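You operate a simulated robot arm through the tools that you are given. There is no shell and no other tool.

Carry out the task below with a simulated robot arm. There is one attempt and no reset: what you move stays moved.

Task
Heat the bearing named on the sheet to 110 C.
Fine: then switch the heater off; leave it on the post with the bar shut; never have the bar open with the heater on.

The check looks at the end state, three seconds after you hand in, the way a careful person would. Anything else that was tipped, shoved, dropped, spilled or broken makes it a failure. Flat cloth is picked up by pressing the open fingertips on it (5 to 10 N) and closing them slowly along it; thin cloth reads only 2 to 8 mm in the jaws.

Robot
A 7-joint arm with a two-finger parallel gripper, fixed in place. Base frame: the origin is on the floor under the middle of its stand, x ahead of it, y to its left, z up; the work surface is at about z = 960. Readings come in mm, degrees, newtons and seconds.
It reaches about 1479 mm from its shoulder. Its first joint turns from -166.0 to 166.0 degrees. Payload 4.4 kg.
The TCP is the grasp point between the finger pads, 23 mm short of the fingertips. In the tool frame z runs along the fingers and y along their closing line. The gripper opens to 94 mm. The fingers are 38 mm wide and 10 mm thick; the gripper's body (54 by 96 mm) begins 39 mm behind the TCP.
Orientation is told as [roll, pitch, yaw] about the base's x, y, z axes, in that order, counted from this pose: with the fingers straight down and closing along the base's y, the tool's x points along the base's -x, its y along +y and its z along -z.

Tools
- The arm moves only by the tool step_arm. Its argument "deltas" is a list of rows, each an object of numbers (a shift or turn left out is 0, a gripper value left out holds the last): "ax", "ay", "az": the turn, a rotation vector about the tool's x, y, z in units of 6 degrees (1.0 is 6 degrees); "x", "y", "z": the shift along the tool's x, y, z in units of 20 mm (1.0 is 20 mm); "jaw": the closure in counts, from 0 (fully open) to 255 (shut). In form: [{"ax": .., "ay": .., "az": .., "x": .., "y": .., "z": .., "jaw": ..}, ...]. A call has 1 to 20 rows; each row shifts and turns the commanded pose from where the row before left it, along the tool's axes as they then stand. A call with a number of a shift or a turn outside -1 to 1 is refused whole. Rows are played at 5 a second. More than 50 mm and 8.6 degrees between two rows, or a gripper value outside its range, and nothing of the call is played. A pose out of reach is approached as far as the arm can. The call stops where the force on the tool passes 40 N (or 10 N more than at its start, if that is more) or the arm is blocked; 0.2 s more then pass. Each finger travels about 72 mm/s and halts on what it meets, pressing with about 33 N; the grip force reading is that of the motor and also rises with nothing between the fingers. The clock runs only during rows and for 0.2 s after the last one: add rows that do not move to give the fingers time. It gives the time, the measured TCP pose, the force on the tool (base axes), the opening and the grip force at its end, in the units of the frame above (readings bear some noise), with the torque about the TCP (base axes, N m) and any sound that the robot's microphone picked up, and new pictures: "show" is both (left out), scene, wrist or none.
- Cameras (640 x 400 px; columns grow to the right, rows downward): "scene" is fixed at [49.9, 499.7, 1527]; the picture's right is [0.66, 0.76, 0.00], its down [-0.15, 0.13, -0.98] and it looks along [-0.74, 0.64, 0.20] (base axes); focal length 214 px, centre (320, 200). "wrist" rides on the gripper at [86, 16, -74] in the tool frame; the picture's right is [-0.18, 0.98, 0.00], its down [-0.58, -0.11, -0.81] and it looks along [-0.79, -0.15, 0.59] (tool axes); focal length 243 px, centre (320, 200). There is no depth. A picture from a camera that has moved, and an enlarged one, comes with that camera's place and axes in the base frame and with its lens.
- enlarge(camera, box): a new picture of the part [left, top, right, bottom] of that camera's present view, enlarged. It takes no simulated time.
- sign_off(): hands the job in; it is judged then, once.

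Places have to be worked out from the pictures, the camera data and where the tool is seen. Open the gripper and draw the arm clear of the work before you hand the job in, unless the task says otherwise.

The tools are called after "Emit:" as name(argument=value, ...) on one line, values as JSON. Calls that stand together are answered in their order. step_arm: Moves the arm, as the interface text tells. Its arguments: {"type":"object","properties":{"deltas":{"type":"array"},"show":{"type":"string","enum":["both","scene","wrist","none"]}},"required":["deltas"]} The other tools are called the same way: enlarge (camera, box) takes an enlarged picture of a part of a camera's view; sign_off () hands the job in.

At the start:

```text
time: 0.0
tool_pos: [670.8, -43.8, 1309.8]
orientation: [0.1, 0.0, 0.1]
wrist_force: [0.5, -0.3, -0.3]
moment: [-0.02, 0.0, -0.02]
grip_width: 94.1
grasp_force: 0.1
```

scene: 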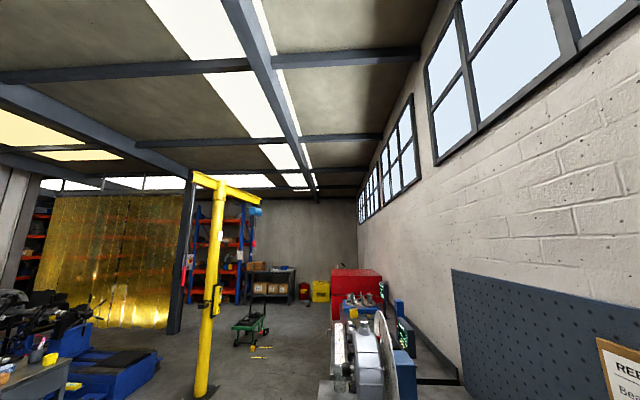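
wrist: 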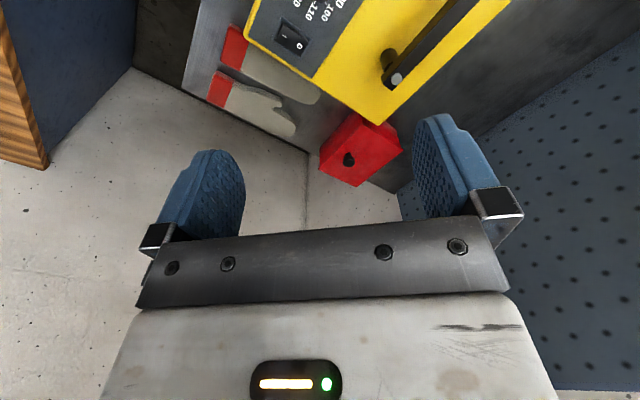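

The scene camera looks away from the bench and catches only the edge of a sheet on a pegboard; the wrist camera sees a yellow heater with a switch. I enlarge both to read the details.

Emit:
enlarge(camera="scene", box=[540, 320, 640, 400])

Emit:
enlarge(camera="wrist", box=[180, 0, 520, 200])

```text
5.00 times, centred on (590, 360) of scene
camera zoom: at [49.9, 499.7, 1527.0], right [0.66, 0.76, 0.0], down [-0.15, 0.13, -0.98], along [-0.74, 0.64, 0.2], focal length 1072 px, centre (-1030, -600)
```

zoom: 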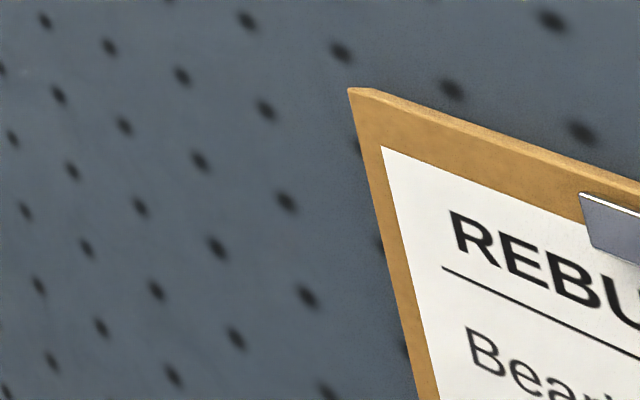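

```text
1.88 times, centred on (350, 100) of wrist
camera zoom: at [585.4, -28.5, 1383.8], right [0.18, 0.98, 0.0], down [0.58, -0.11, 0.81], along [0.79, -0.15, -0.59], focal length 457 px, centre (264, 388)
```

zoom: 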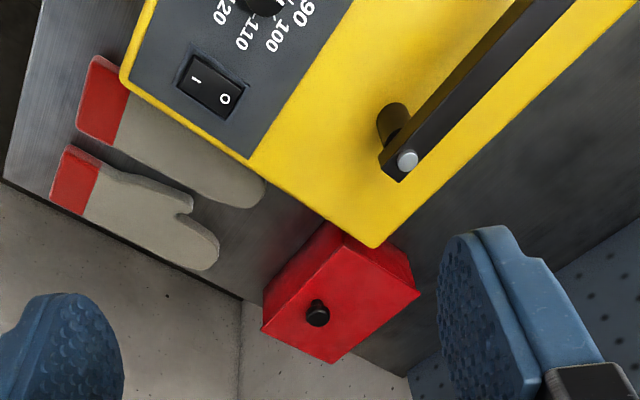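

The wrist picture is upside-down relative to the room (image up is downward), and the heater lies just beneath the gripper. I back away and rise to see the whole bench.

Emit:
step_arm(deltas=[{"x": 1, "z": -0.7}, {"x": 1, "z": -0.7}, {"x": 1, "z": -0.7}, {"x": 1, "z": -0.7}, {"x": 1, "z": -0.7}, {"x": 1, "z": -0.7}, {"x": 1, "z": -0.7}, {"x": 1, "z": -0.7}, {"x": 1, "z": -0.7}, {"x": 1, "z": -0.7}], show="both")

```text
time: 2.2
tool_pos: [470.9, -42.9, 1449.6]
orientation: [0.0, 0.0, 0.0]
wrist_force: [1.1, 0.8, 0.1]
moment: [-0.02, 0.0, 0.0]
grip_width: 93.8
grasp_force: 0.1
camera wrist: at [384.7, -28.5, 1523.2], right [0.18, 0.98, 0.0], down [0.58, -0.11, 0.81], along [0.79, -0.15, -0.59], focal length 243 px, centre (320, 200)
```

scene: 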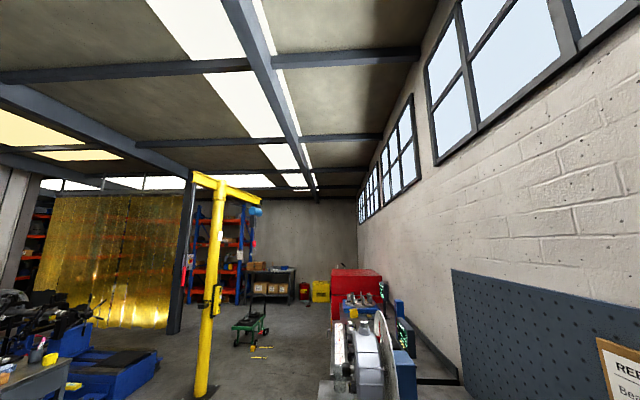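
wrist: 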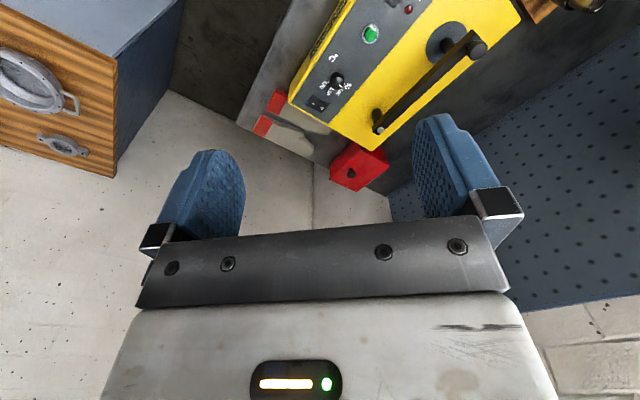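

I see the heater (yellow, with black bar, post, green/red buttons, knob, rocker switch), mittens, a red box. Now I turn left to look at the pegboard sheet and the rest of the bench.

Emit:
step_arm(deltas=[{"az": -1, "x": 0.5}, {"az": -1, "x": 0.5}, {"az": -1}, {"az": -1}, {"az": -1}, {"az": -1}], show="wrist")

```text
time: 3.6
tool_pos: [452.0, -43.5, 1449.2]
orientation: [0.0, 0.0, 36.2]
wrist_force: [0.1, -0.2, 0.4]
moment: [-0.02, -0.02, -0.02]
grip_width: 94.0
grasp_force: 0.1
camera wrist: at [372.6, -83.6, 1523.0], right [-0.43, 0.9, 0.0], down [0.53, 0.25, 0.81], along [0.73, 0.35, -0.59], focal length 243 px, centre (320, 200)
```

wrist: 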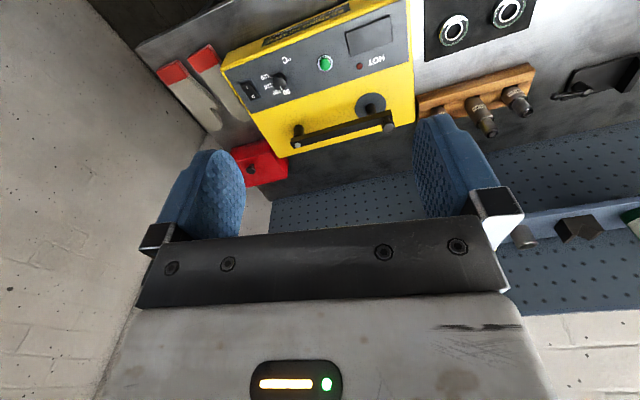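

The bench runs along the left pegboard wall, with heater, bearings, a wooden rack, etc. I keep turning left to find the sheet.

Emit:
step_arm(deltas=[{"az": -1, "y": -0.5}, {"az": -1, "y": -0.5}, {"az": -1, "y": -0.5}, {"az": -1, "y": -0.5}, {"az": -1, "y": -0.5}, {"az": -1}, {"az": -1}, {"az": -1}], show="wrist")

Emit:
enlarge(camera="wrist", box=[0, 0, 640, 240])

```text
time: 5.4
tool_pos: [488.7, -78.3, 1449.6]
orientation: [0.0, 0.1, 84.1]
wrist_force: [-1.1, -0.7, -0.2]
moment: [-0.01, 0.02, -0.02]
grip_width: 93.9
grasp_force: 0.0
camera wrist: at [464.2, -163.4, 1524.1], right [-0.96, 0.28, 0.0], down [0.17, 0.57, 0.81], along [0.23, 0.77, -0.59], focal length 243 px, centre (320, 200)
```

wrist: 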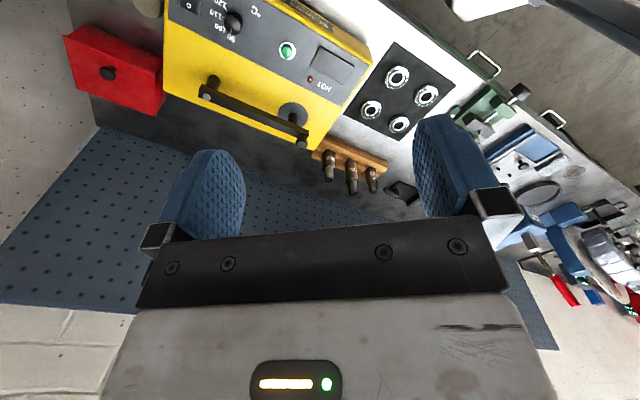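

```text
1.00 times, centred on (320, 120) of wrist (not enlarged: the box is as wide or as high as the picture)
camera zoom: at [464.2, -163.4, 1524.1], right [-0.96, 0.28, 0.0], down [0.17, 0.57, 0.81], along [0.23, 0.77, -0.59], focal length 243 px, centre (320, 280)
```

zoom: 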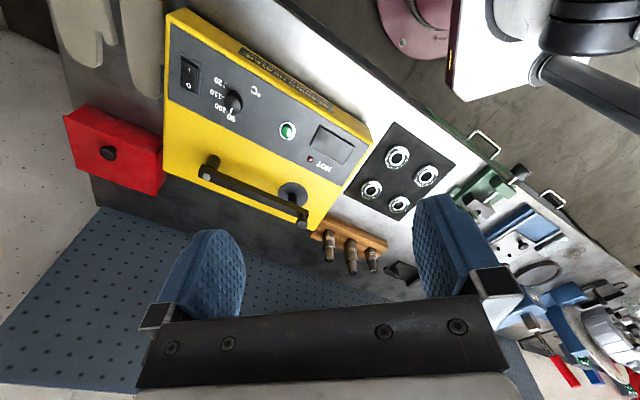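

The enlarge tool renders a bit beyond the picture's edge, which helps. I use a tall narrow box at the scene's right edge to read the sheet and likewise look closer at the wrist's view of the heater and bearings.

Emit:
enlarge(camera="scene", box=[630, 300, 640, 400])

Emit:
enlarge(camera="wrist", box=[160, 0, 380, 140])

Emit:
enlarge(camera="wrist", box=[320, 30, 480, 130])

```text
4.00 times, centred on (635, 350) of scene
camera zoom: at [49.9, 499.7, 1527.0], right [0.66, 0.76, 0.0], down [-0.15, 0.13, -0.98], along [-0.74, 0.64, 0.2], focal length 858 px, centre (-940, -400)
```

zoom: 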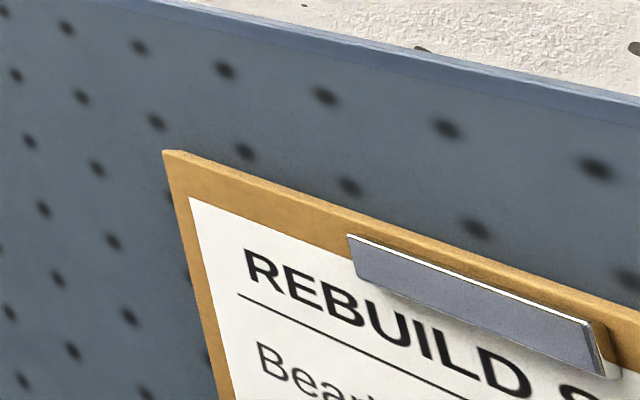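

```text
2.86 times, centred on (270, 70) of wrist
camera zoom: at [464.2, -163.4, 1524.1], right [-0.96, 0.28, 0.0], down [0.17, 0.57, 0.81], along [0.23, 0.77, -0.59], focal length 693 px, centre (463, 571)
```

zoom: 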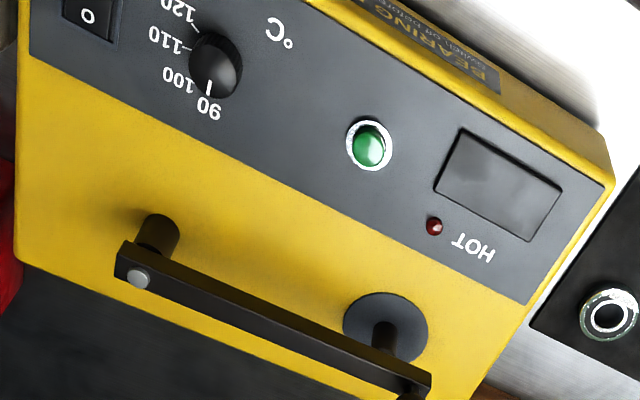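

```text
4.00 times, centred on (400, 80) of wrist
camera zoom: at [464.2, -163.4, 1524.1], right [-0.96, 0.28, 0.0], down [0.17, 0.57, 0.81], along [0.23, 0.77, -0.59], focal length 970 px, centre (0, 680)
```

zoom: 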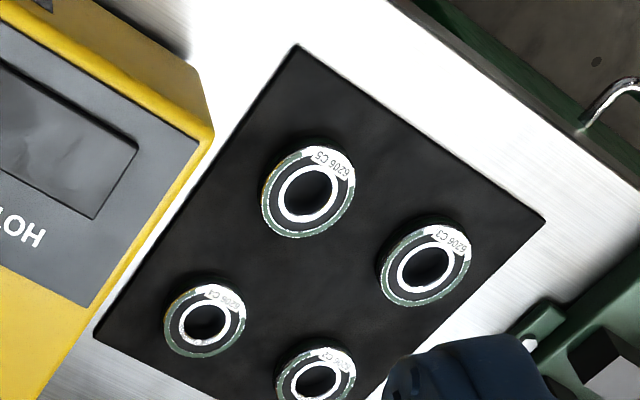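

The sheet lies further left and higher than the wrist view. I turn further left and tilt the wrist camera up to read it.

Emit:
step_arm(deltas=[{"az": -1}, {"az": -1}, {"az": -1}, {"az": -1}, {"az": -1}, {"ay": -1}, {"ay": -1}, {"ay": -1}, {"ay": -1}, {"ay": -1}, {"ay": -1}], show="wrist")

```text
time: 7.8
tool_pos: [488.4, -77.9, 1448.0]
orientation: [-0.1, -36.1, 114.0]
wrist_force: [0.0, -0.1, 0.8]
moment: [0.0, 0.0, 0.01]
grip_width: 94.0
grasp_force: 0.1
camera wrist: at [520.3, -189.3, 1458.2], right [-0.96, -0.26, 0.11], down [0.1, 0.04, 0.99], along [-0.27, 0.96, -0.01], focal length 243 px, centre (320, 200)
```

wrist: 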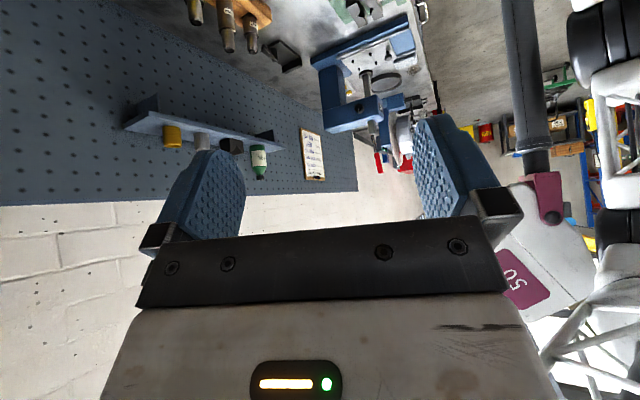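

I can see the clipboard with the sheet at about pixel (313,153). I enlarge it.

Emit:
enlarge(camera="wrist", box=[285, 120, 341, 185])

Emit:
enlarge(camera="wrist", box=[298, 126, 328, 145])

```text
6.15 times, centred on (313, 152) of wrist
camera zoom: at [520.3, -189.3, 1458.2], right [-0.96, -0.26, 0.11], down [0.1, 0.04, 0.99], along [-0.27, 0.96, -0.01], focal length 1493 px, centre (363, 492)
```

zoom: 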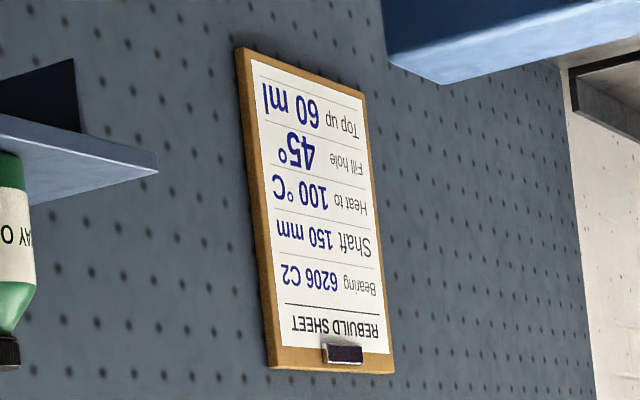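

```text
16.00 times, centred on (313, 136) of wrist
camera zoom: at [520.3, -189.3, 1458.2], right [-0.96, -0.26, 0.11], down [0.1, 0.04, 0.99], along [-0.27, 0.96, -0.01], focal length 3882 px, centre (432, 1232)
```

zoom: 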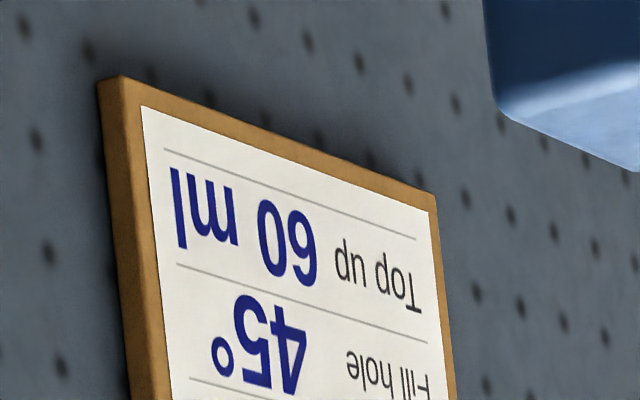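

The sheet names a 6206 bearing with a clearance suffix; I zoom onto that line to be sure. (The sheet says 100 °C, but the task itself says 110 °C, and the sheet is only cited for the bearing name.)

Emit:
enlarge(camera="wrist", box=[300, 156, 324, 171])

```text
16.00 times, centred on (312, 164) of wrist
camera zoom: at [520.3, -189.3, 1458.2], right [-0.96, -0.26, 0.11], down [0.1, 0.04, 0.99], along [-0.27, 0.96, -0.01], focal length 3882 px, centre (448, 784)
```

zoom: 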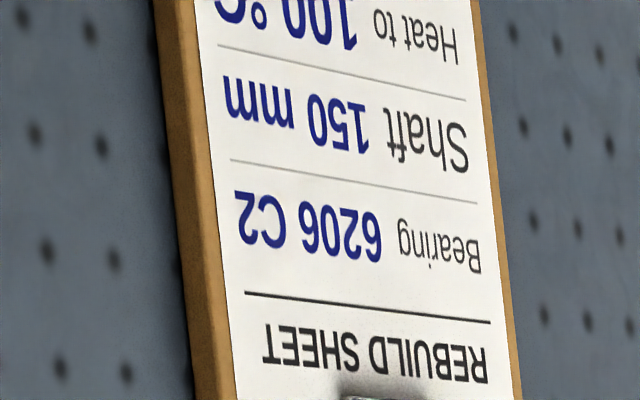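

The bearing to heat is "6206 C2". Now I level the tool again with yaw near 90° and move over toward the bearing tray to read the labels.

Emit:
step_arm(deltas=[{"ay": 1}, {"ay": 1}, {"ay": 1}, {"ay": 1}, {"ay": 1}, {"ay": 1}, {"az": 1}, {"az": 1}, {"az": 1}, {"az": 1}, {"x": -0.6, "y": 0.55, "z": 0.92}, {"x": -0.6, "y": 0.55, "z": 0.92}, {"x": -0.6, "y": 0.55, "z": 0.92}, {"x": -0.6, "y": 0.55, "z": 0.92}, {"x": -0.6, "y": 0.55, "z": 0.92}, {"x": -0.6, "y": 0.55, "z": 0.92}, {"x": -0.6, "y": 0.55, "z": 0.92}, {"x": -0.6, "y": 0.55, "z": 0.92}], show="wrist")

Emit:
enlarge(camera="wrist", box=[0, 0, 640, 10])

```text
time: 11.6
tool_pos: [401.7, 16.7, 1301.4]
orientation: [0.0, 0.1, 90.1]
wrist_force: [-0.3, 0.2, -1.1]
moment: [-0.01, -0.01, 0.01]
grip_width: 94.0
grasp_force: 0.1
camera wrist: at [384.9, -70.6, 1375.8], right [-0.98, 0.18, 0.0], down [0.11, 0.58, 0.81], along [0.15, 0.79, -0.59], focal length 243 px, centre (320, 200)
```

wrist: 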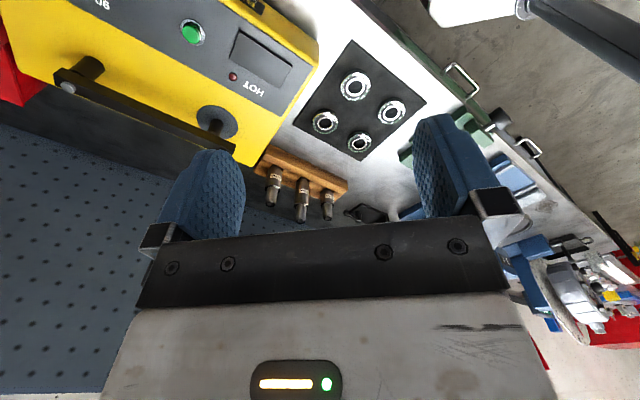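

```text
1.00 times, centred on (320, 5) of wrist (not enlarged: the box is as wide or as high as the picture)
camera zoom: at [384.9, -70.6, 1375.8], right [-0.98, 0.18, 0.0], down [0.11, 0.58, 0.81], along [0.15, 0.79, -0.59], focal length 243 px, centre (320, 395)
```

zoom: 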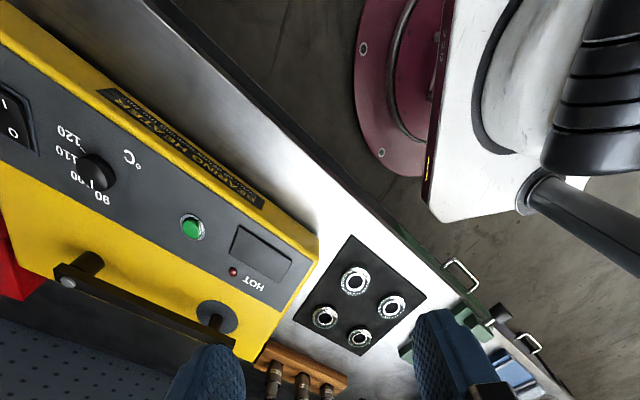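

Now I zoom in on the bearing tray to read each label.

Emit:
enlarge(camera="wrist", box=[330, 60, 410, 110])

Emit:
enlarge(camera="wrist", box=[300, 105, 380, 155])

Emit:
enlarge(camera="wrist", box=[50, 0, 290, 150])

```text
8.00 times, centred on (370, 85) of wrist
camera zoom: at [384.9, -70.6, 1375.8], right [-0.98, 0.18, 0.0], down [0.11, 0.58, 0.81], along [0.15, 0.79, -0.59], focal length 1941 px, centre (-80, 1120)
```

zoom: 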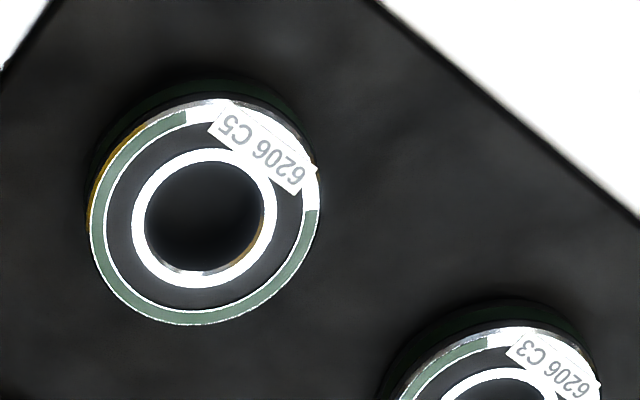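

```text
8.00 times, centred on (340, 130) of wrist
camera zoom: at [384.9, -70.6, 1375.8], right [-0.98, 0.18, 0.0], down [0.11, 0.58, 0.81], along [0.15, 0.79, -0.59], focal length 1941 px, centre (160, 760)
```

zoom: 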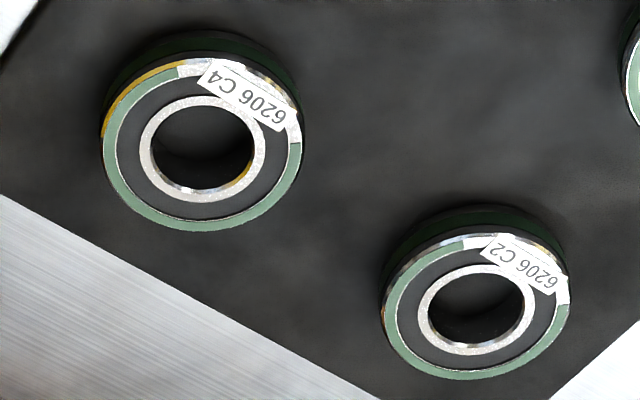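

```text
2.67 times, centred on (170, 75) of wrist
camera zoom: at [384.9, -70.6, 1375.8], right [-0.98, 0.18, 0.0], down [0.11, 0.58, 0.81], along [0.15, 0.79, -0.59], focal length 647 px, centre (720, 533)
```

zoom: 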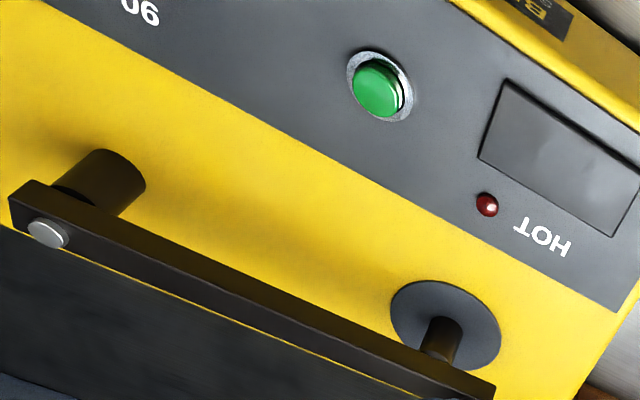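

The 6206 C2 is the bearing furthest back in the tray (approx. x 366, y 269). Now I move over in front of the heater for a better look at controls and the bar.

Emit:
step_arm(deltas=[{"y": -0.94, "x": 0.5, "z": -0.1}, {"y": -0.94, "x": 0.5, "z": -0.1}, {"y": -0.94, "x": 0.5, "z": -0.1}, {"y": -0.94, "x": 0.5, "z": -0.1}, {"y": -0.94, "x": 0.5, "z": -0.1}, {"y": -0.94, "x": 0.5, "z": -0.1}, {"y": -0.94, "x": 0.5, "z": -0.1}, {"y": -0.94, "x": 0.5, "z": -0.1}, {"y": -0.94, "x": 0.5, "z": -0.1}, {"y": -0.94, "x": 0.5, "z": -0.1}], show="wrist")

Emit:
enlarge(camera="wrist", box=[0, 0, 640, 80])

```text
time: 13.8
tool_pos: [588.8, -80.9, 1323.1]
orientation: [0.0, 0.0, 90.0]
wrist_force: [0.7, 0.3, 0.6]
moment: [0.03, 0.0, 0.01]
grip_width: 94.0
grasp_force: 0.1
camera wrist: at [572.3, -168.7, 1396.5], right [-0.98, 0.18, 0.0], down [0.11, 0.58, 0.81], along [0.15, 0.79, -0.59], focal length 243 px, centre (320, 200)
```

wrist: 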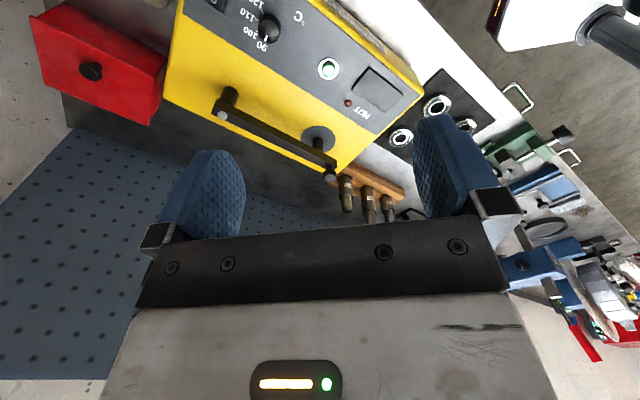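

```text
1.00 times, centred on (320, 40) of wrist (not enlarged: the box is as wide or as high as the picture)
camera zoom: at [572.3, -168.7, 1396.5], right [-0.98, 0.18, 0.0], down [0.11, 0.58, 0.81], along [0.15, 0.79, -0.59], focal length 243 px, centre (320, 360)
```

zoom: 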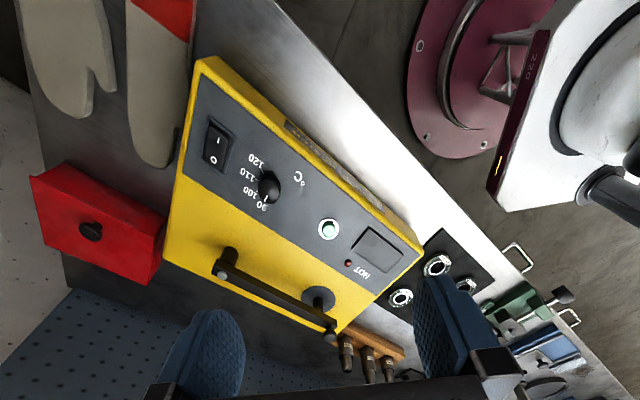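

Triangulating, the bench runs diagonally (edge along azimuth ≈137°), the heater's panel top sits near z≈965 and the tray lower. I turn the tool so the camera faces the heater squarely and look at it.

Emit:
step_arm(deltas=[{"az": 0.9}, {"az": 0.9}, {"az": 0.9}, {"az": 0.9}, {"az": 0.9}, {"az": 0.92}, {"x": 0.5, "y": 0.85, "z": 0.8}, {"x": 0.42, "y": 0.85, "z": 0.8}, {"z": 0.75}], show="wrist")

Emit:
enlarge(camera="wrist", box=[0, 0, 640, 80])

```text
time: 15.8
tool_pos: [550.4, -79.7, 1275.3]
orientation: [0.0, 0.0, 57.5]
wrist_force: [-0.3, -0.8, 0.1]
moment: [-0.06, 0.01, 0.03]
grip_width: 94.0
grasp_force: 0.2
camera wrist: at [490.8, -143.8, 1349.2], right [-0.73, 0.68, 0.0], down [0.4, 0.43, 0.81], along [0.55, 0.59, -0.59], focal length 243 px, centre (320, 200)
```

wrist: 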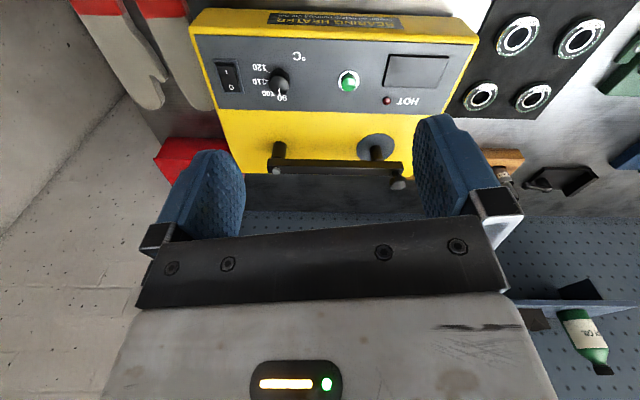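

```text
1.00 times, centred on (320, 40) of wrist (not enlarged: the box is as wide or as high as the picture)
camera zoom: at [490.8, -143.8, 1349.2], right [-0.73, 0.68, 0.0], down [0.4, 0.43, 0.81], along [0.55, 0.59, -0.59], focal length 243 px, centre (320, 360)
```

zoom: 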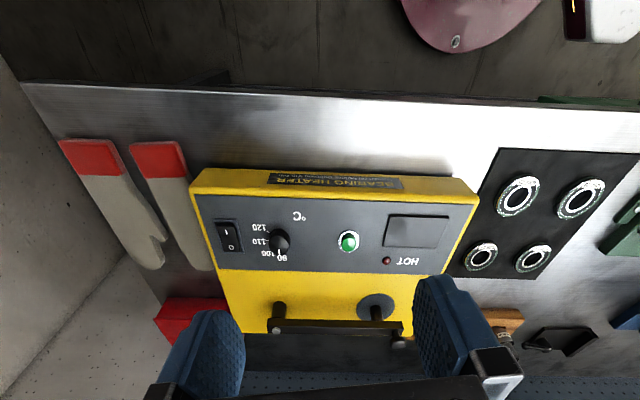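

Squared view of the heater. I zoom in to read the plate, the knob scale, the bar, and the switch state.

Emit:
enlarge(camera="wrist", box=[200, 0, 330, 80])

Emit:
enlarge(camera="wrist", box=[255, 5, 415, 35])

Emit:
enlarge(camera="wrist", box=[250, 110, 420, 200])

```text
4.92 times, centred on (265, 40) of wrist
camera zoom: at [490.8, -143.8, 1349.2], right [-0.73, 0.68, 0.0], down [0.4, 0.43, 0.81], along [0.55, 0.59, -0.59], focal length 1194 px, centre (591, 988)
```

zoom: 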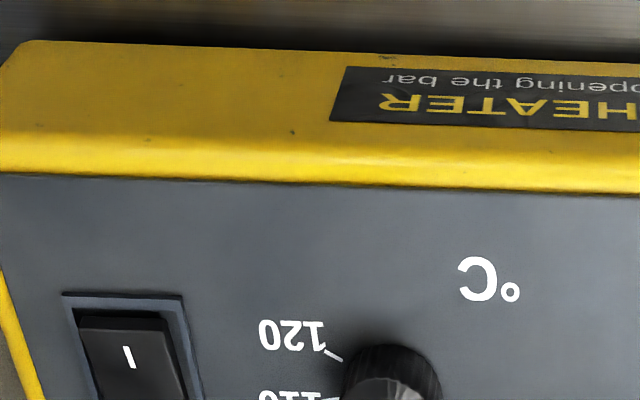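

```text
4.00 times, centred on (335, 20) of wrist
camera zoom: at [490.8, -143.8, 1349.2], right [-0.73, 0.68, 0.0], down [0.4, 0.43, 0.81], along [0.55, 0.59, -0.59], focal length 970 px, centre (260, 920)
```

zoom: 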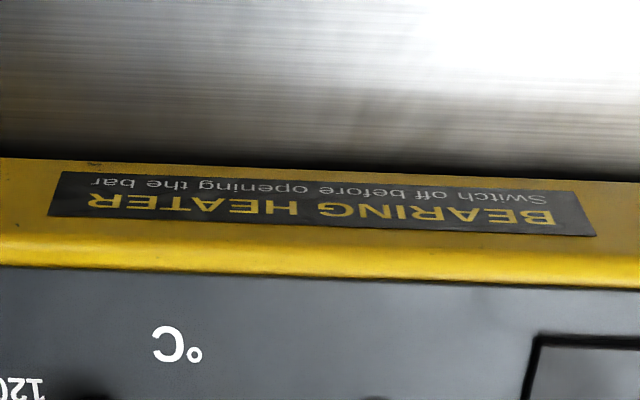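

```text
3.76 times, centred on (335, 155) of wrist
camera zoom: at [490.8, -143.8, 1349.2], right [-0.73, 0.68, 0.0], down [0.4, 0.43, 0.81], along [0.55, 0.59, -0.59], focal length 913 px, centre (264, 369)
```

zoom: 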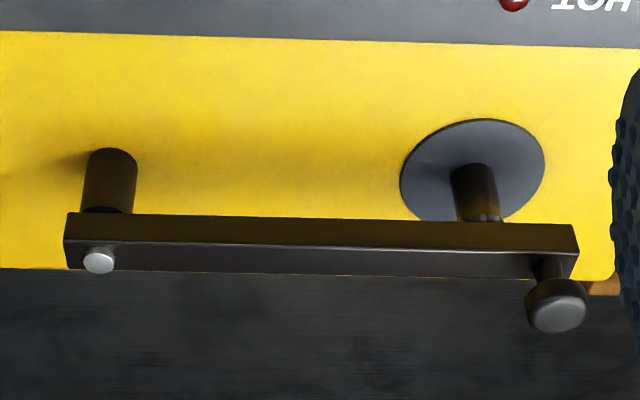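

The plate says "Switch off before opening the bar". I zoom in further on the bar end, the pivot, the rocker switch and the knob to understand their state.

Emit:
enlarge(camera="wrist", box=[350, 125, 420, 195])

Emit:
enlarge(camera="wrist", box=[260, 135, 310, 185])

Emit:
enlarge(camera="wrist", box=[205, 50, 305, 112])

Emit:
enlarge(camera="wrist", box=[320, 40, 480, 120])

```text
5.71 times, centred on (385, 160) of wrist
camera zoom: at [490.8, -143.8, 1349.2], right [-0.73, 0.68, 0.0], down [0.4, 0.43, 0.81], along [0.55, 0.59, -0.59], focal length 1386 px, centre (-51, 429)
```

zoom: 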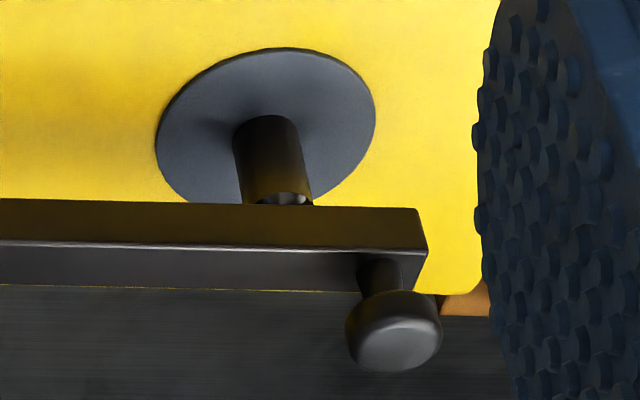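

```text
8.00 times, centred on (285, 160) of wrist
camera zoom: at [490.8, -143.8, 1349.2], right [-0.73, 0.68, 0.0], down [0.4, 0.43, 0.81], along [0.55, 0.59, -0.59], focal length 1941 px, centre (600, 520)
```

zoom: 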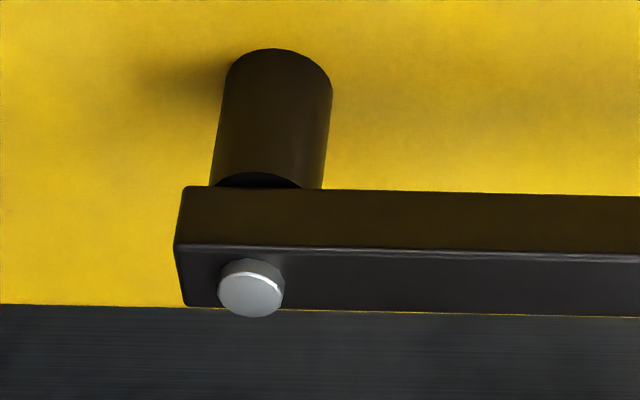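

```text
6.40 times, centred on (255, 81) of wrist
camera zoom: at [490.8, -143.8, 1349.2], right [-0.73, 0.68, 0.0], down [0.4, 0.43, 0.81], along [0.55, 0.59, -0.59], focal length 1553 px, centre (736, 962)
```

zoom: 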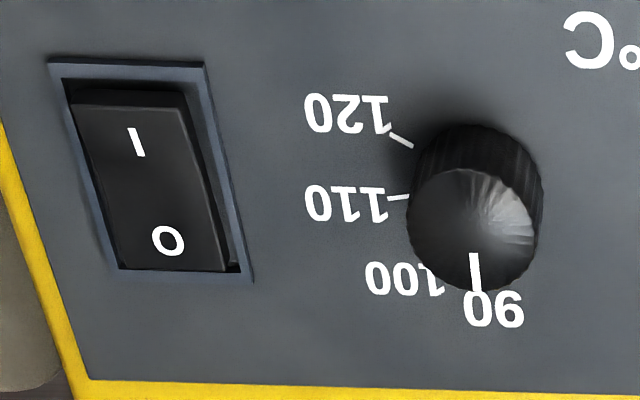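

```text
4.00 times, centred on (400, 80) of wrist
camera zoom: at [490.8, -143.8, 1349.2], right [-0.73, 0.68, 0.0], down [0.4, 0.43, 0.81], along [0.55, 0.59, -0.59], focal length 970 px, centre (0, 680)
```

zoom: 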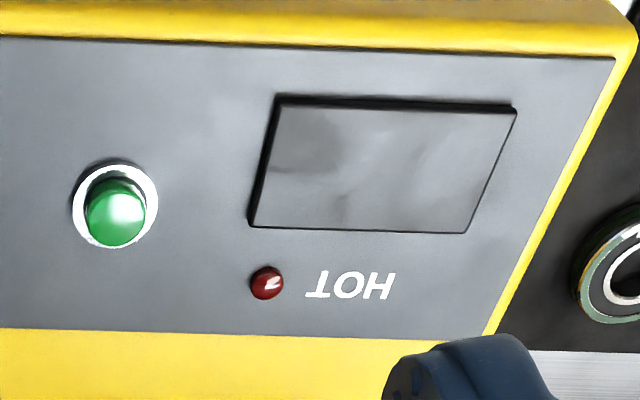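

The heater is off (display blank), the knob is at 90, and the bar (z≈1004–1022) lies on a vertical pivot at ≈(784,48) with a pull-knob at ≈(618,201), top ≈1061. I move above the pull-knob aligned with the bench (yaw 47) and look again.

Emit:
step_arm(deltas=[{"az": 0.9}, {"az": 0.85}, {"x": -0.9, "y": 0.507, "z": 0.447}, {"x": -0.9, "y": 0.507, "z": 0.447}, {"x": -0.9, "y": 0.507, "z": 0.447}, {"x": -0.9, "y": 0.507, "z": 0.447}, {"x": -0.9, "y": 0.507, "z": 0.447}, {"x": -0.9, "y": 0.507, "z": 0.447}, {"x": -0.9, "y": 0.507, "z": 0.447}, {"x": -0.9, "y": 0.507, "z": 0.447}, {"x": -0.9, "y": 0.507, "z": 0.447}, {"x": -0.9, "y": 0.507, "z": 0.447}], show="wrist")

Emit:
enlarge(camera="wrist", box=[0, 0, 640, 80])

```text
time: 18.4
tool_pos: [596.7, 121.4, 1186.9]
orientation: [0.0, 0.0, 47.0]
wrist_force: [0.6, -0.2, 0.4]
moment: [-0.04, 0.01, -0.01]
grip_width: 94.2
grasp_force: 0.1
camera wrist: at [527.0, 68.7, 1260.7], right [-0.59, 0.81, 0.0], down [0.48, 0.35, 0.81], along [0.65, 0.48, -0.59], focal length 243 px, centre (320, 200)
```

wrist: 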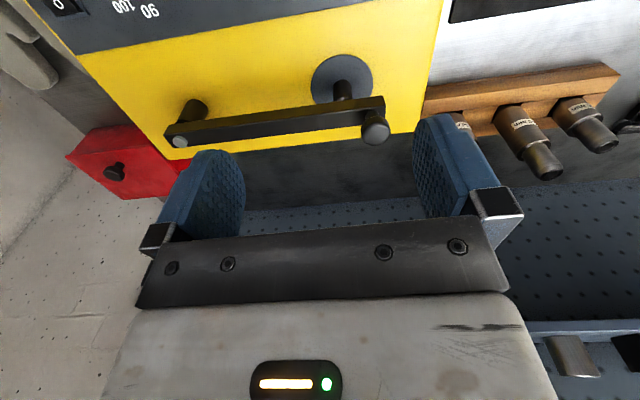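

```text
1.00 times, centred on (320, 40) of wrist (not enlarged: the box is as wide or as high as the picture)
camera zoom: at [527.0, 68.7, 1260.7], right [-0.59, 0.81, 0.0], down [0.48, 0.35, 0.81], along [0.65, 0.48, -0.59], focal length 243 px, centre (320, 360)
```

zoom: 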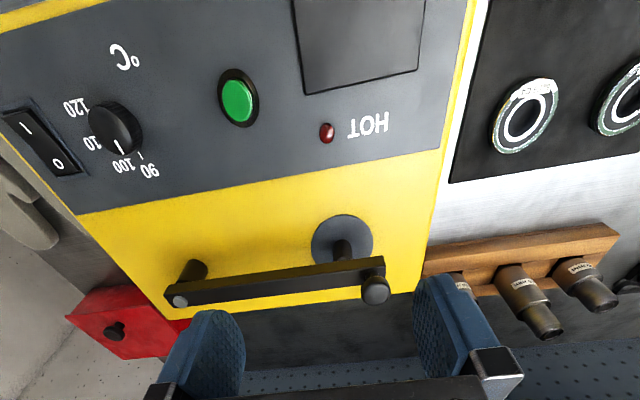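

Closer now. I zoom on the bar's pull-knob, post and pivot to refine their positions by triangulation.

Emit:
enlarge(camera="wrist", box=[300, 50, 428, 130])

Emit:
enlarge(camera="wrist", box=[150, 80, 278, 160])

```text
5.00 times, centred on (364, 90) of wrist
camera zoom: at [527.0, 68.7, 1260.7], right [-0.59, 0.81, 0.0], down [0.48, 0.35, 0.81], along [0.65, 0.48, -0.59], focal length 1213 px, centre (100, 750)
```

zoom: 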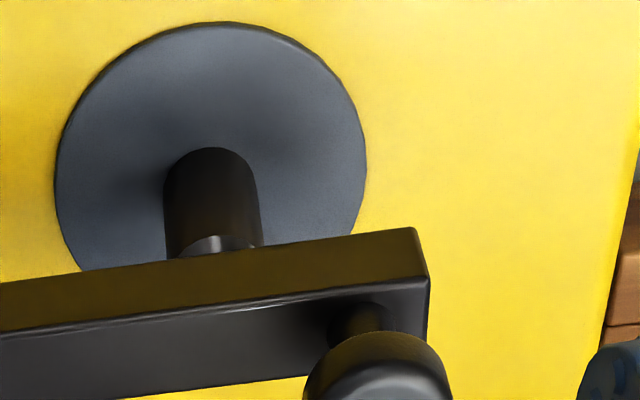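

```text
5.00 times, centred on (214, 120) of wrist
camera zoom: at [527.0, 68.7, 1260.7], right [-0.59, 0.81, 0.0], down [0.48, 0.35, 0.81], along [0.65, 0.48, -0.59], focal length 1213 px, centre (850, 600)
```

zoom: 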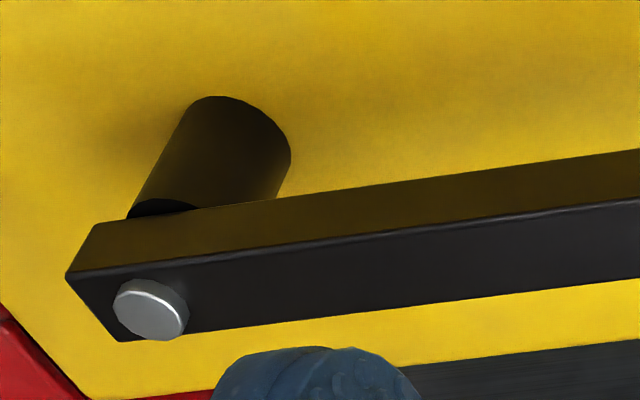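

Refined: post ≈(638,185) with disc at z≈962, pivot ≈(785,48), pull-knob ≈(619,203) with top ≈1060. I move directly above the pull-knob at TCP z≈1110 and check alignment (a point beneath the TCP should sit at column 320).

Emit:
step_arm(deltas=[{"x": -0.749, "y": 0.394, "z": 0.77}, {"x": -0.749, "y": 0.394, "z": 0.77}, {"x": -0.749, "y": 0.394, "z": 0.77}, {"x": -0.749, "y": 0.394, "z": 0.77}, {"x": -0.749, "y": 0.394, "z": 0.77}, {}], show="wrist")

Emit:
enlarge(camera="wrist", box=[160, 0, 480, 180])

```text
time: 19.8
tool_pos: [620.4, 201.1, 1109.9]
orientation: [0.1, -0.1, 47.0]
wrist_force: [-0.1, 0.4, 0.3]
moment: [0.02, -0.01, 0.0]
grip_width: 94.3
grasp_force: 0.1
camera wrist: at [549.5, 147.7, 1183.4], right [-0.59, 0.81, 0.0], down [0.48, 0.35, 0.81], along [0.65, 0.48, -0.59], focal length 243 px, centre (320, 200)
```

wrist: 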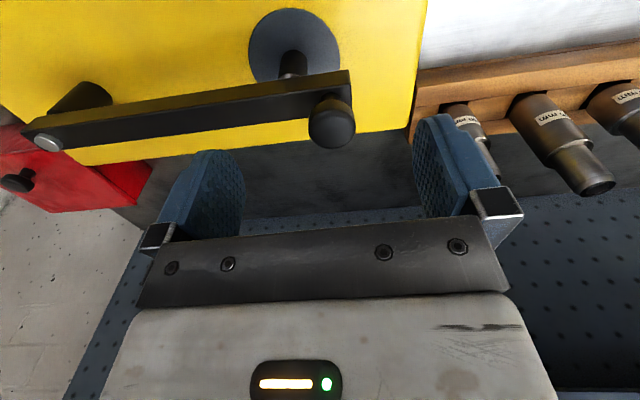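

```text
2.00 times, centred on (320, 90) of wrist
camera zoom: at [549.5, 147.7, 1183.4], right [-0.59, 0.81, 0.0], down [0.48, 0.35, 0.81], along [0.65, 0.48, -0.59], focal length 485 px, centre (320, 420)
```

zoom: 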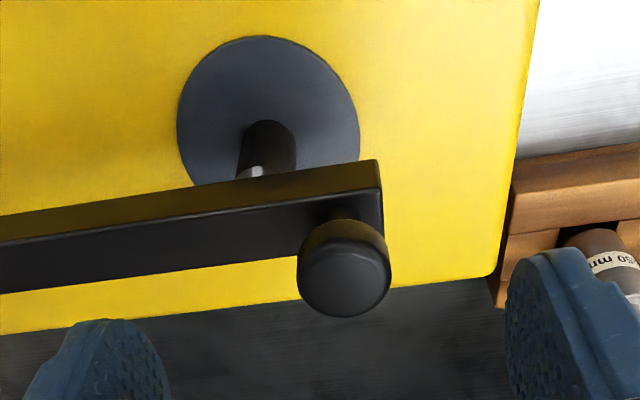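

The knob appears slightly further back/left than the TCP (≈(621.5,210), top ≈1057). I correct and descend to TCP z≈1053 so the tips stay just above the bar top, then close on the knob.

Emit:
step_arm(deltas=[{"x": -0.36, "y": 0.26}, {"z": 0.7}, {"z": 0.7}, {"z": 0.7}, {"z": 0.7}, {}], show="wrist")

Emit:
enlarge(camera="wrist", box=[160, 0, 480, 200])

```text
time: 21.2
tool_pos: [619.5, 212.0, 1052.8]
orientation: [0.0, 0.0, 47.0]
wrist_force: [0.0, -0.6, -1.0]
moment: [-0.01, 0.0, 0.03]
grip_width: 93.9
grasp_force: 0.0
camera wrist: at [550.5, 159.2, 1126.8], right [-0.59, 0.81, 0.0], down [0.48, 0.35, 0.81], along [0.65, 0.48, -0.59], focal length 243 px, centre (320, 200)
```

wrist: 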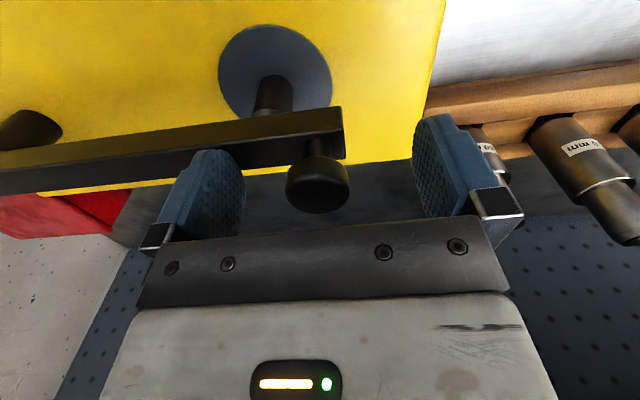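

```text
2.00 times, centred on (320, 100) of wrist
camera zoom: at [550.5, 159.2, 1126.8], right [-0.59, 0.81, 0.0], down [0.48, 0.35, 0.81], along [0.65, 0.48, -0.59], focal length 485 px, centre (320, 400)
```

zoom: 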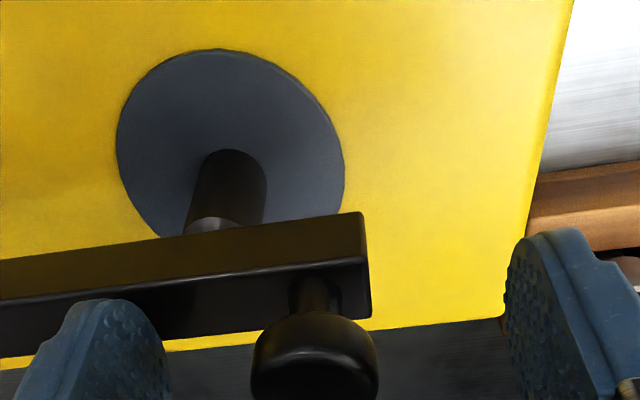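

The knob is centred between the fingers. I close on it.

Emit:
step_arm(deltas=[{"jaw": 200}, {}, {}, {}, {}], show="wrist")

```text
time: 22.4
tool_pos: [621.5, 211.5, 1053.1]
orientation: [0.0, 0.0, 47.1]
wrist_force: [18.3, -17.7, -3.5]
moment: [0.04, -0.07, -0.06]
grip_width: 31.6
grasp_force: 12.2
camera wrist: at [550.7, 158.9, 1127.0], right [-0.59, 0.81, 0.0], down [0.48, 0.35, 0.81], along [0.65, 0.48, -0.59], focal length 243 px, centre (320, 200)
```

wrist: 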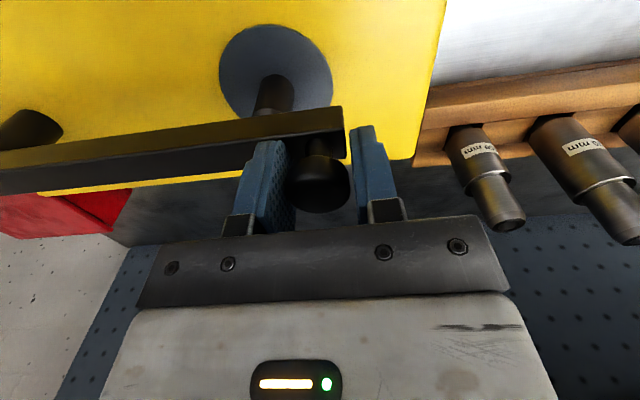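

The readings show only the pivot-side finger pressing (≈25 N along the bar), so the tool is off-centre by a millimetre or two. I shift that way and finish the grip.

Emit:
step_arm(deltas=[{"y": -0.05}, {"y": -0.05, "jaw": 205}, {}, {}], show="none")

```text
time: 23.5
tool_pos: [622.4, 212.4, 1052.8]
orientation: [0.0, 0.1, 47.1]
wrist_force: [-11.4, 12.8, 5.4]
moment: [0.03, 0.1, 0.05]
grip_width: 29.4
grasp_force: 45.1
stopped in row 4: the force on the tool passed its limit at 42 N (the readings are from after the stop); the commanded pose is now the measured one
```

Grip is firm (29.4 mm). I relax the sideways load slightly and test by nudging the bar end a few mm toward the back.

Emit:
step_arm(deltas=[{"y": 0.04}, {"x": -0.1}, {"x": -0.1}, {}], show="none")

```text
time: 24.5
tool_pos: [624.9, 215.2, 1053.7]
orientation: [0.0, -0.2, 47.1]
wrist_force: [9.2, -12.6, 4.4]
moment: [-0.04, -0.06, -0.11]
grip_width: 29.4
grasp_force: 45.3
```

It moved back freely (only ~3 N along the motion). I swing it along an arc about the pivot, a few degrees at first, turning the tool with it.

Emit:
step_arm(deltas=[{"az": 0.5, "x": -0.603, "y": -0.06}, {"az": 0.5, "x": -0.603, "y": -0.04}, {"az": 0.5, "x": -0.603, "y": -0.04}, {}], show="wrist")

```text
time: 25.5
tool_pos: [653.0, 238.4, 1052.6]
orientation: [0.0, -0.1, 38.0]
wrist_force: [22.6, -31.5, 4.0]
moment: [-0.56, 0.58, -0.04]
grip_width: 29.5
grasp_force: 44.5
camera wrist: at [575.9, 196.7, 1127.0], right [-0.46, 0.89, 0.0], down [0.53, 0.27, 0.81], along [0.72, 0.37, -0.59], focal length 243 px, centre (320, 200)
```

wrist: 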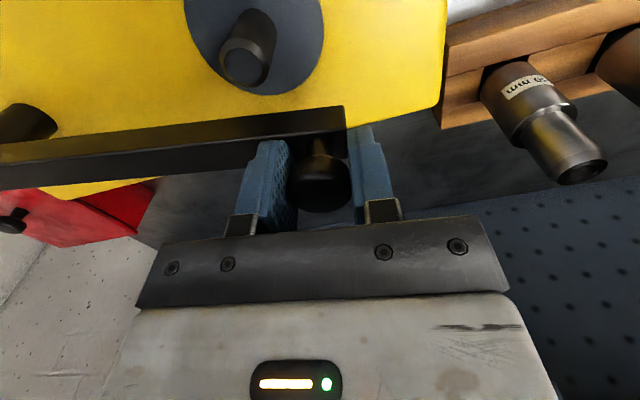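

The bar swings back freely and the post is coming clear; the radial force (≈38 N toward the pivot) says I'm ~2 mm too far out. I correct inward and continue the arc.

Emit:
step_arm(deltas=[{"y": -0.1}, {"az": 0.5, "x": -0.603, "y": -0.05}, {"az": 0.5, "x": -0.603, "y": -0.05}, {"az": 0.5, "x": -0.603, "y": -0.05}, {}], show="none")

```text
time: 26.7
tool_pos: [684.4, 256.2, 1052.8]
orientation: [0.1, -0.1, 29.0]
wrist_force: [-0.9, -0.4, 16.5]
moment: [0.0, 0.05, -0.01]
grip_width: 29.3
grasp_force: 45.2
```

Forces are near zero now. I continue the arc to about 50° of opening.

Emit:
step_arm(deltas=[{"az": 0.75, "x": -0.905, "y": -0.075}, {"az": 0.75, "x": -0.905, "y": -0.075}, {"az": 0.75, "x": -0.905, "y": -0.075}, {}], show="none")

Emit:
step_arm(deltas=[{"az": 0.75, "x": -0.905, "y": -0.075}, {"az": 0.75, "x": -0.905, "y": -0.075}, {"az": 0.75, "x": -0.905, "y": -0.075}, {"az": 0.75, "x": -0.905, "y": -0.075}, {}], show="wrist")

```text
time: 27.7
tool_pos: [736.6, 273.7, 1053.8]
orientation: [0.1, 0.0, 15.6]
wrist_force: [-4.8, 25.2, 24.2]
moment: [0.06, 0.12, -0.12]
grip_width: 29.6
grasp_force: 45.0
```

```text
time: 28.4
tool_pos: [773.0, 279.0, 1053.2]
orientation: [0.1, -0.2, 6.6]
wrist_force: [-0.5, 7.9, 0.8]
moment: [-0.05, -0.46, 0.11]
grip_width: 29.4
grasp_force: 45.2
stopped in row 3: the force on the tool passed its limit at 46 N (the readings are from after the stop); the commanded pose is now the measured one
camera wrist: at [685.4, 284.0, 1126.4], right [0.07, 1.0, 0.0], down [0.59, -0.04, 0.81], along [0.81, -0.06, -0.59], focal length 243 px, centre (320, 200)
```

wrist: 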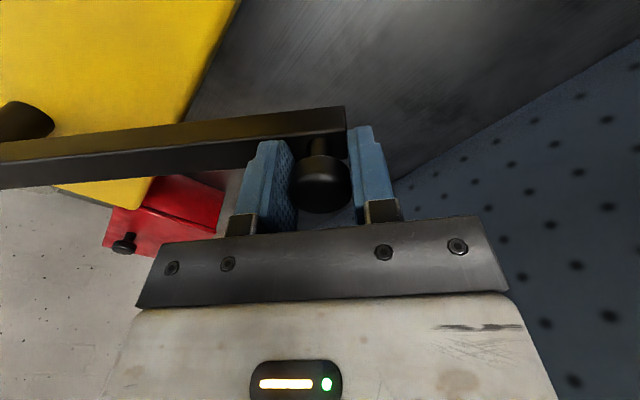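

The bar is open ~42°, leaving about 140 mm clearance at the post—enough. I release the knob and rise.

Emit:
step_arm(deltas=[{"jaw": 130}, {}, {}, {"jaw": 0}, {}, {}, {"z": -1}, {"z": -1}, {"z": -1}, {"z": -1}, {"z": -1}], show="wrist")

```text
time: 30.8
tool_pos: [772.7, 277.3, 1151.9]
orientation: [0.1, 0.0, 6.5]
wrist_force: [0.0, -0.8, 0.1]
moment: [-0.02, 0.04, 0.01]
grip_width: 93.9
grasp_force: 0.0
camera wrist: at [685.1, 282.0, 1226.6], right [0.07, 1.0, 0.0], down [0.59, -0.04, 0.81], along [0.81, -0.06, -0.59], focal length 243 px, centre (320, 200)
```

wrist: 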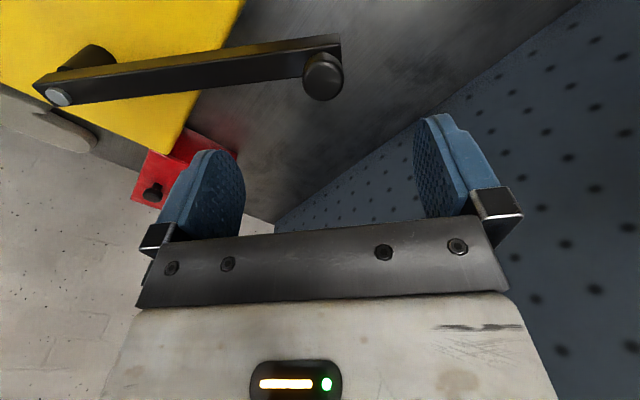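

The bar stays where I left it. Now I travel to above the bearing tray, with yaw back to 47°.

Emit:
step_arm(deltas=[{"az": -0.964}, {"az": -0.964}, {"az": -0.964}, {"az": -0.964}, {"az": -0.964}, {"az": -0.964}, {"az": -0.966}], show="none")

Emit:
step_arm(deltas=[{"x": 0.79, "y": 0.96, "z": 0.2}, {"x": 0.79, "y": 0.96, "z": 0.2}, {"x": 0.79, "y": 0.96, "z": 0.2}, {"x": 0.79, "y": 0.96, "z": 0.2}, {"x": 0.79, "y": 0.96, "z": 0.2}, {"x": 0.79, "y": 0.96, "z": 0.2}, {"x": 0.79, "y": 0.96, "z": 0.2}, {"x": 0.79, "y": 0.96, "z": 0.2}, {"x": 0.79, "y": 0.96, "z": 0.2}, {"x": 0.79, "y": 0.96, "z": 0.2}, {"x": 0.79, "y": 0.96, "z": 0.2}, {"x": 0.79, "y": 0.96, "z": 0.2}, {"x": 0.79, "y": 0.96, "z": 0.2}, {"x": 0.79, "y": 0.96, "z": 0.2}, {"x": 0.79, "y": 0.96, "z": 0.2}, {}], show="wrist")

Emit:
enlarge(camera="wrist", box=[0, 0, 640, 80])

```text
time: 32.4
tool_pos: [772.6, 278.4, 1152.1]
orientation: [0.0, -0.1, 47.0]
wrist_force: [-0.3, 0.2, -0.2]
moment: [0.03, 0.0, 0.03]
grip_width: 94.2
grasp_force: 0.1
```

```text
time: 35.8
tool_pos: [400.2, 301.1, 1091.2]
orientation: [0.0, -0.2, 47.0]
wrist_force: [0.7, 0.2, -0.1]
moment: [-0.02, -0.01, 0.03]
grip_width: 94.1
grasp_force: 0.0
camera wrist: at [328.6, 247.3, 1165.3], right [-0.59, 0.81, 0.0], down [0.47, 0.35, 0.81], along [0.65, 0.48, -0.59], focal length 243 px, centre (320, 200)
```

wrist: 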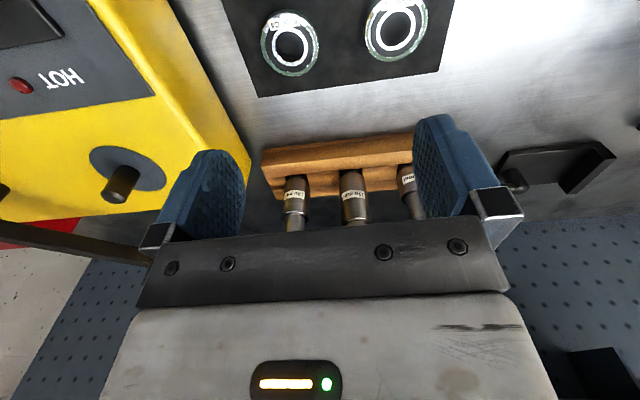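

```text
1.00 times, centred on (320, 40) of wrist (not enlarged: the box is as wide or as high as the picture)
camera zoom: at [328.6, 247.3, 1165.3], right [-0.59, 0.81, 0.0], down [0.47, 0.35, 0.81], along [0.65, 0.48, -0.59], focal length 243 px, centre (320, 360)
```

zoom: 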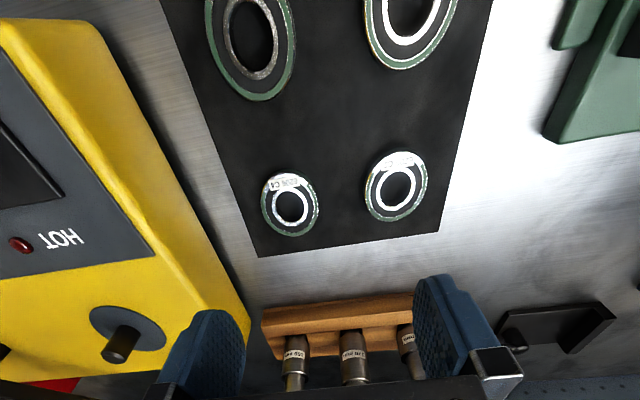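

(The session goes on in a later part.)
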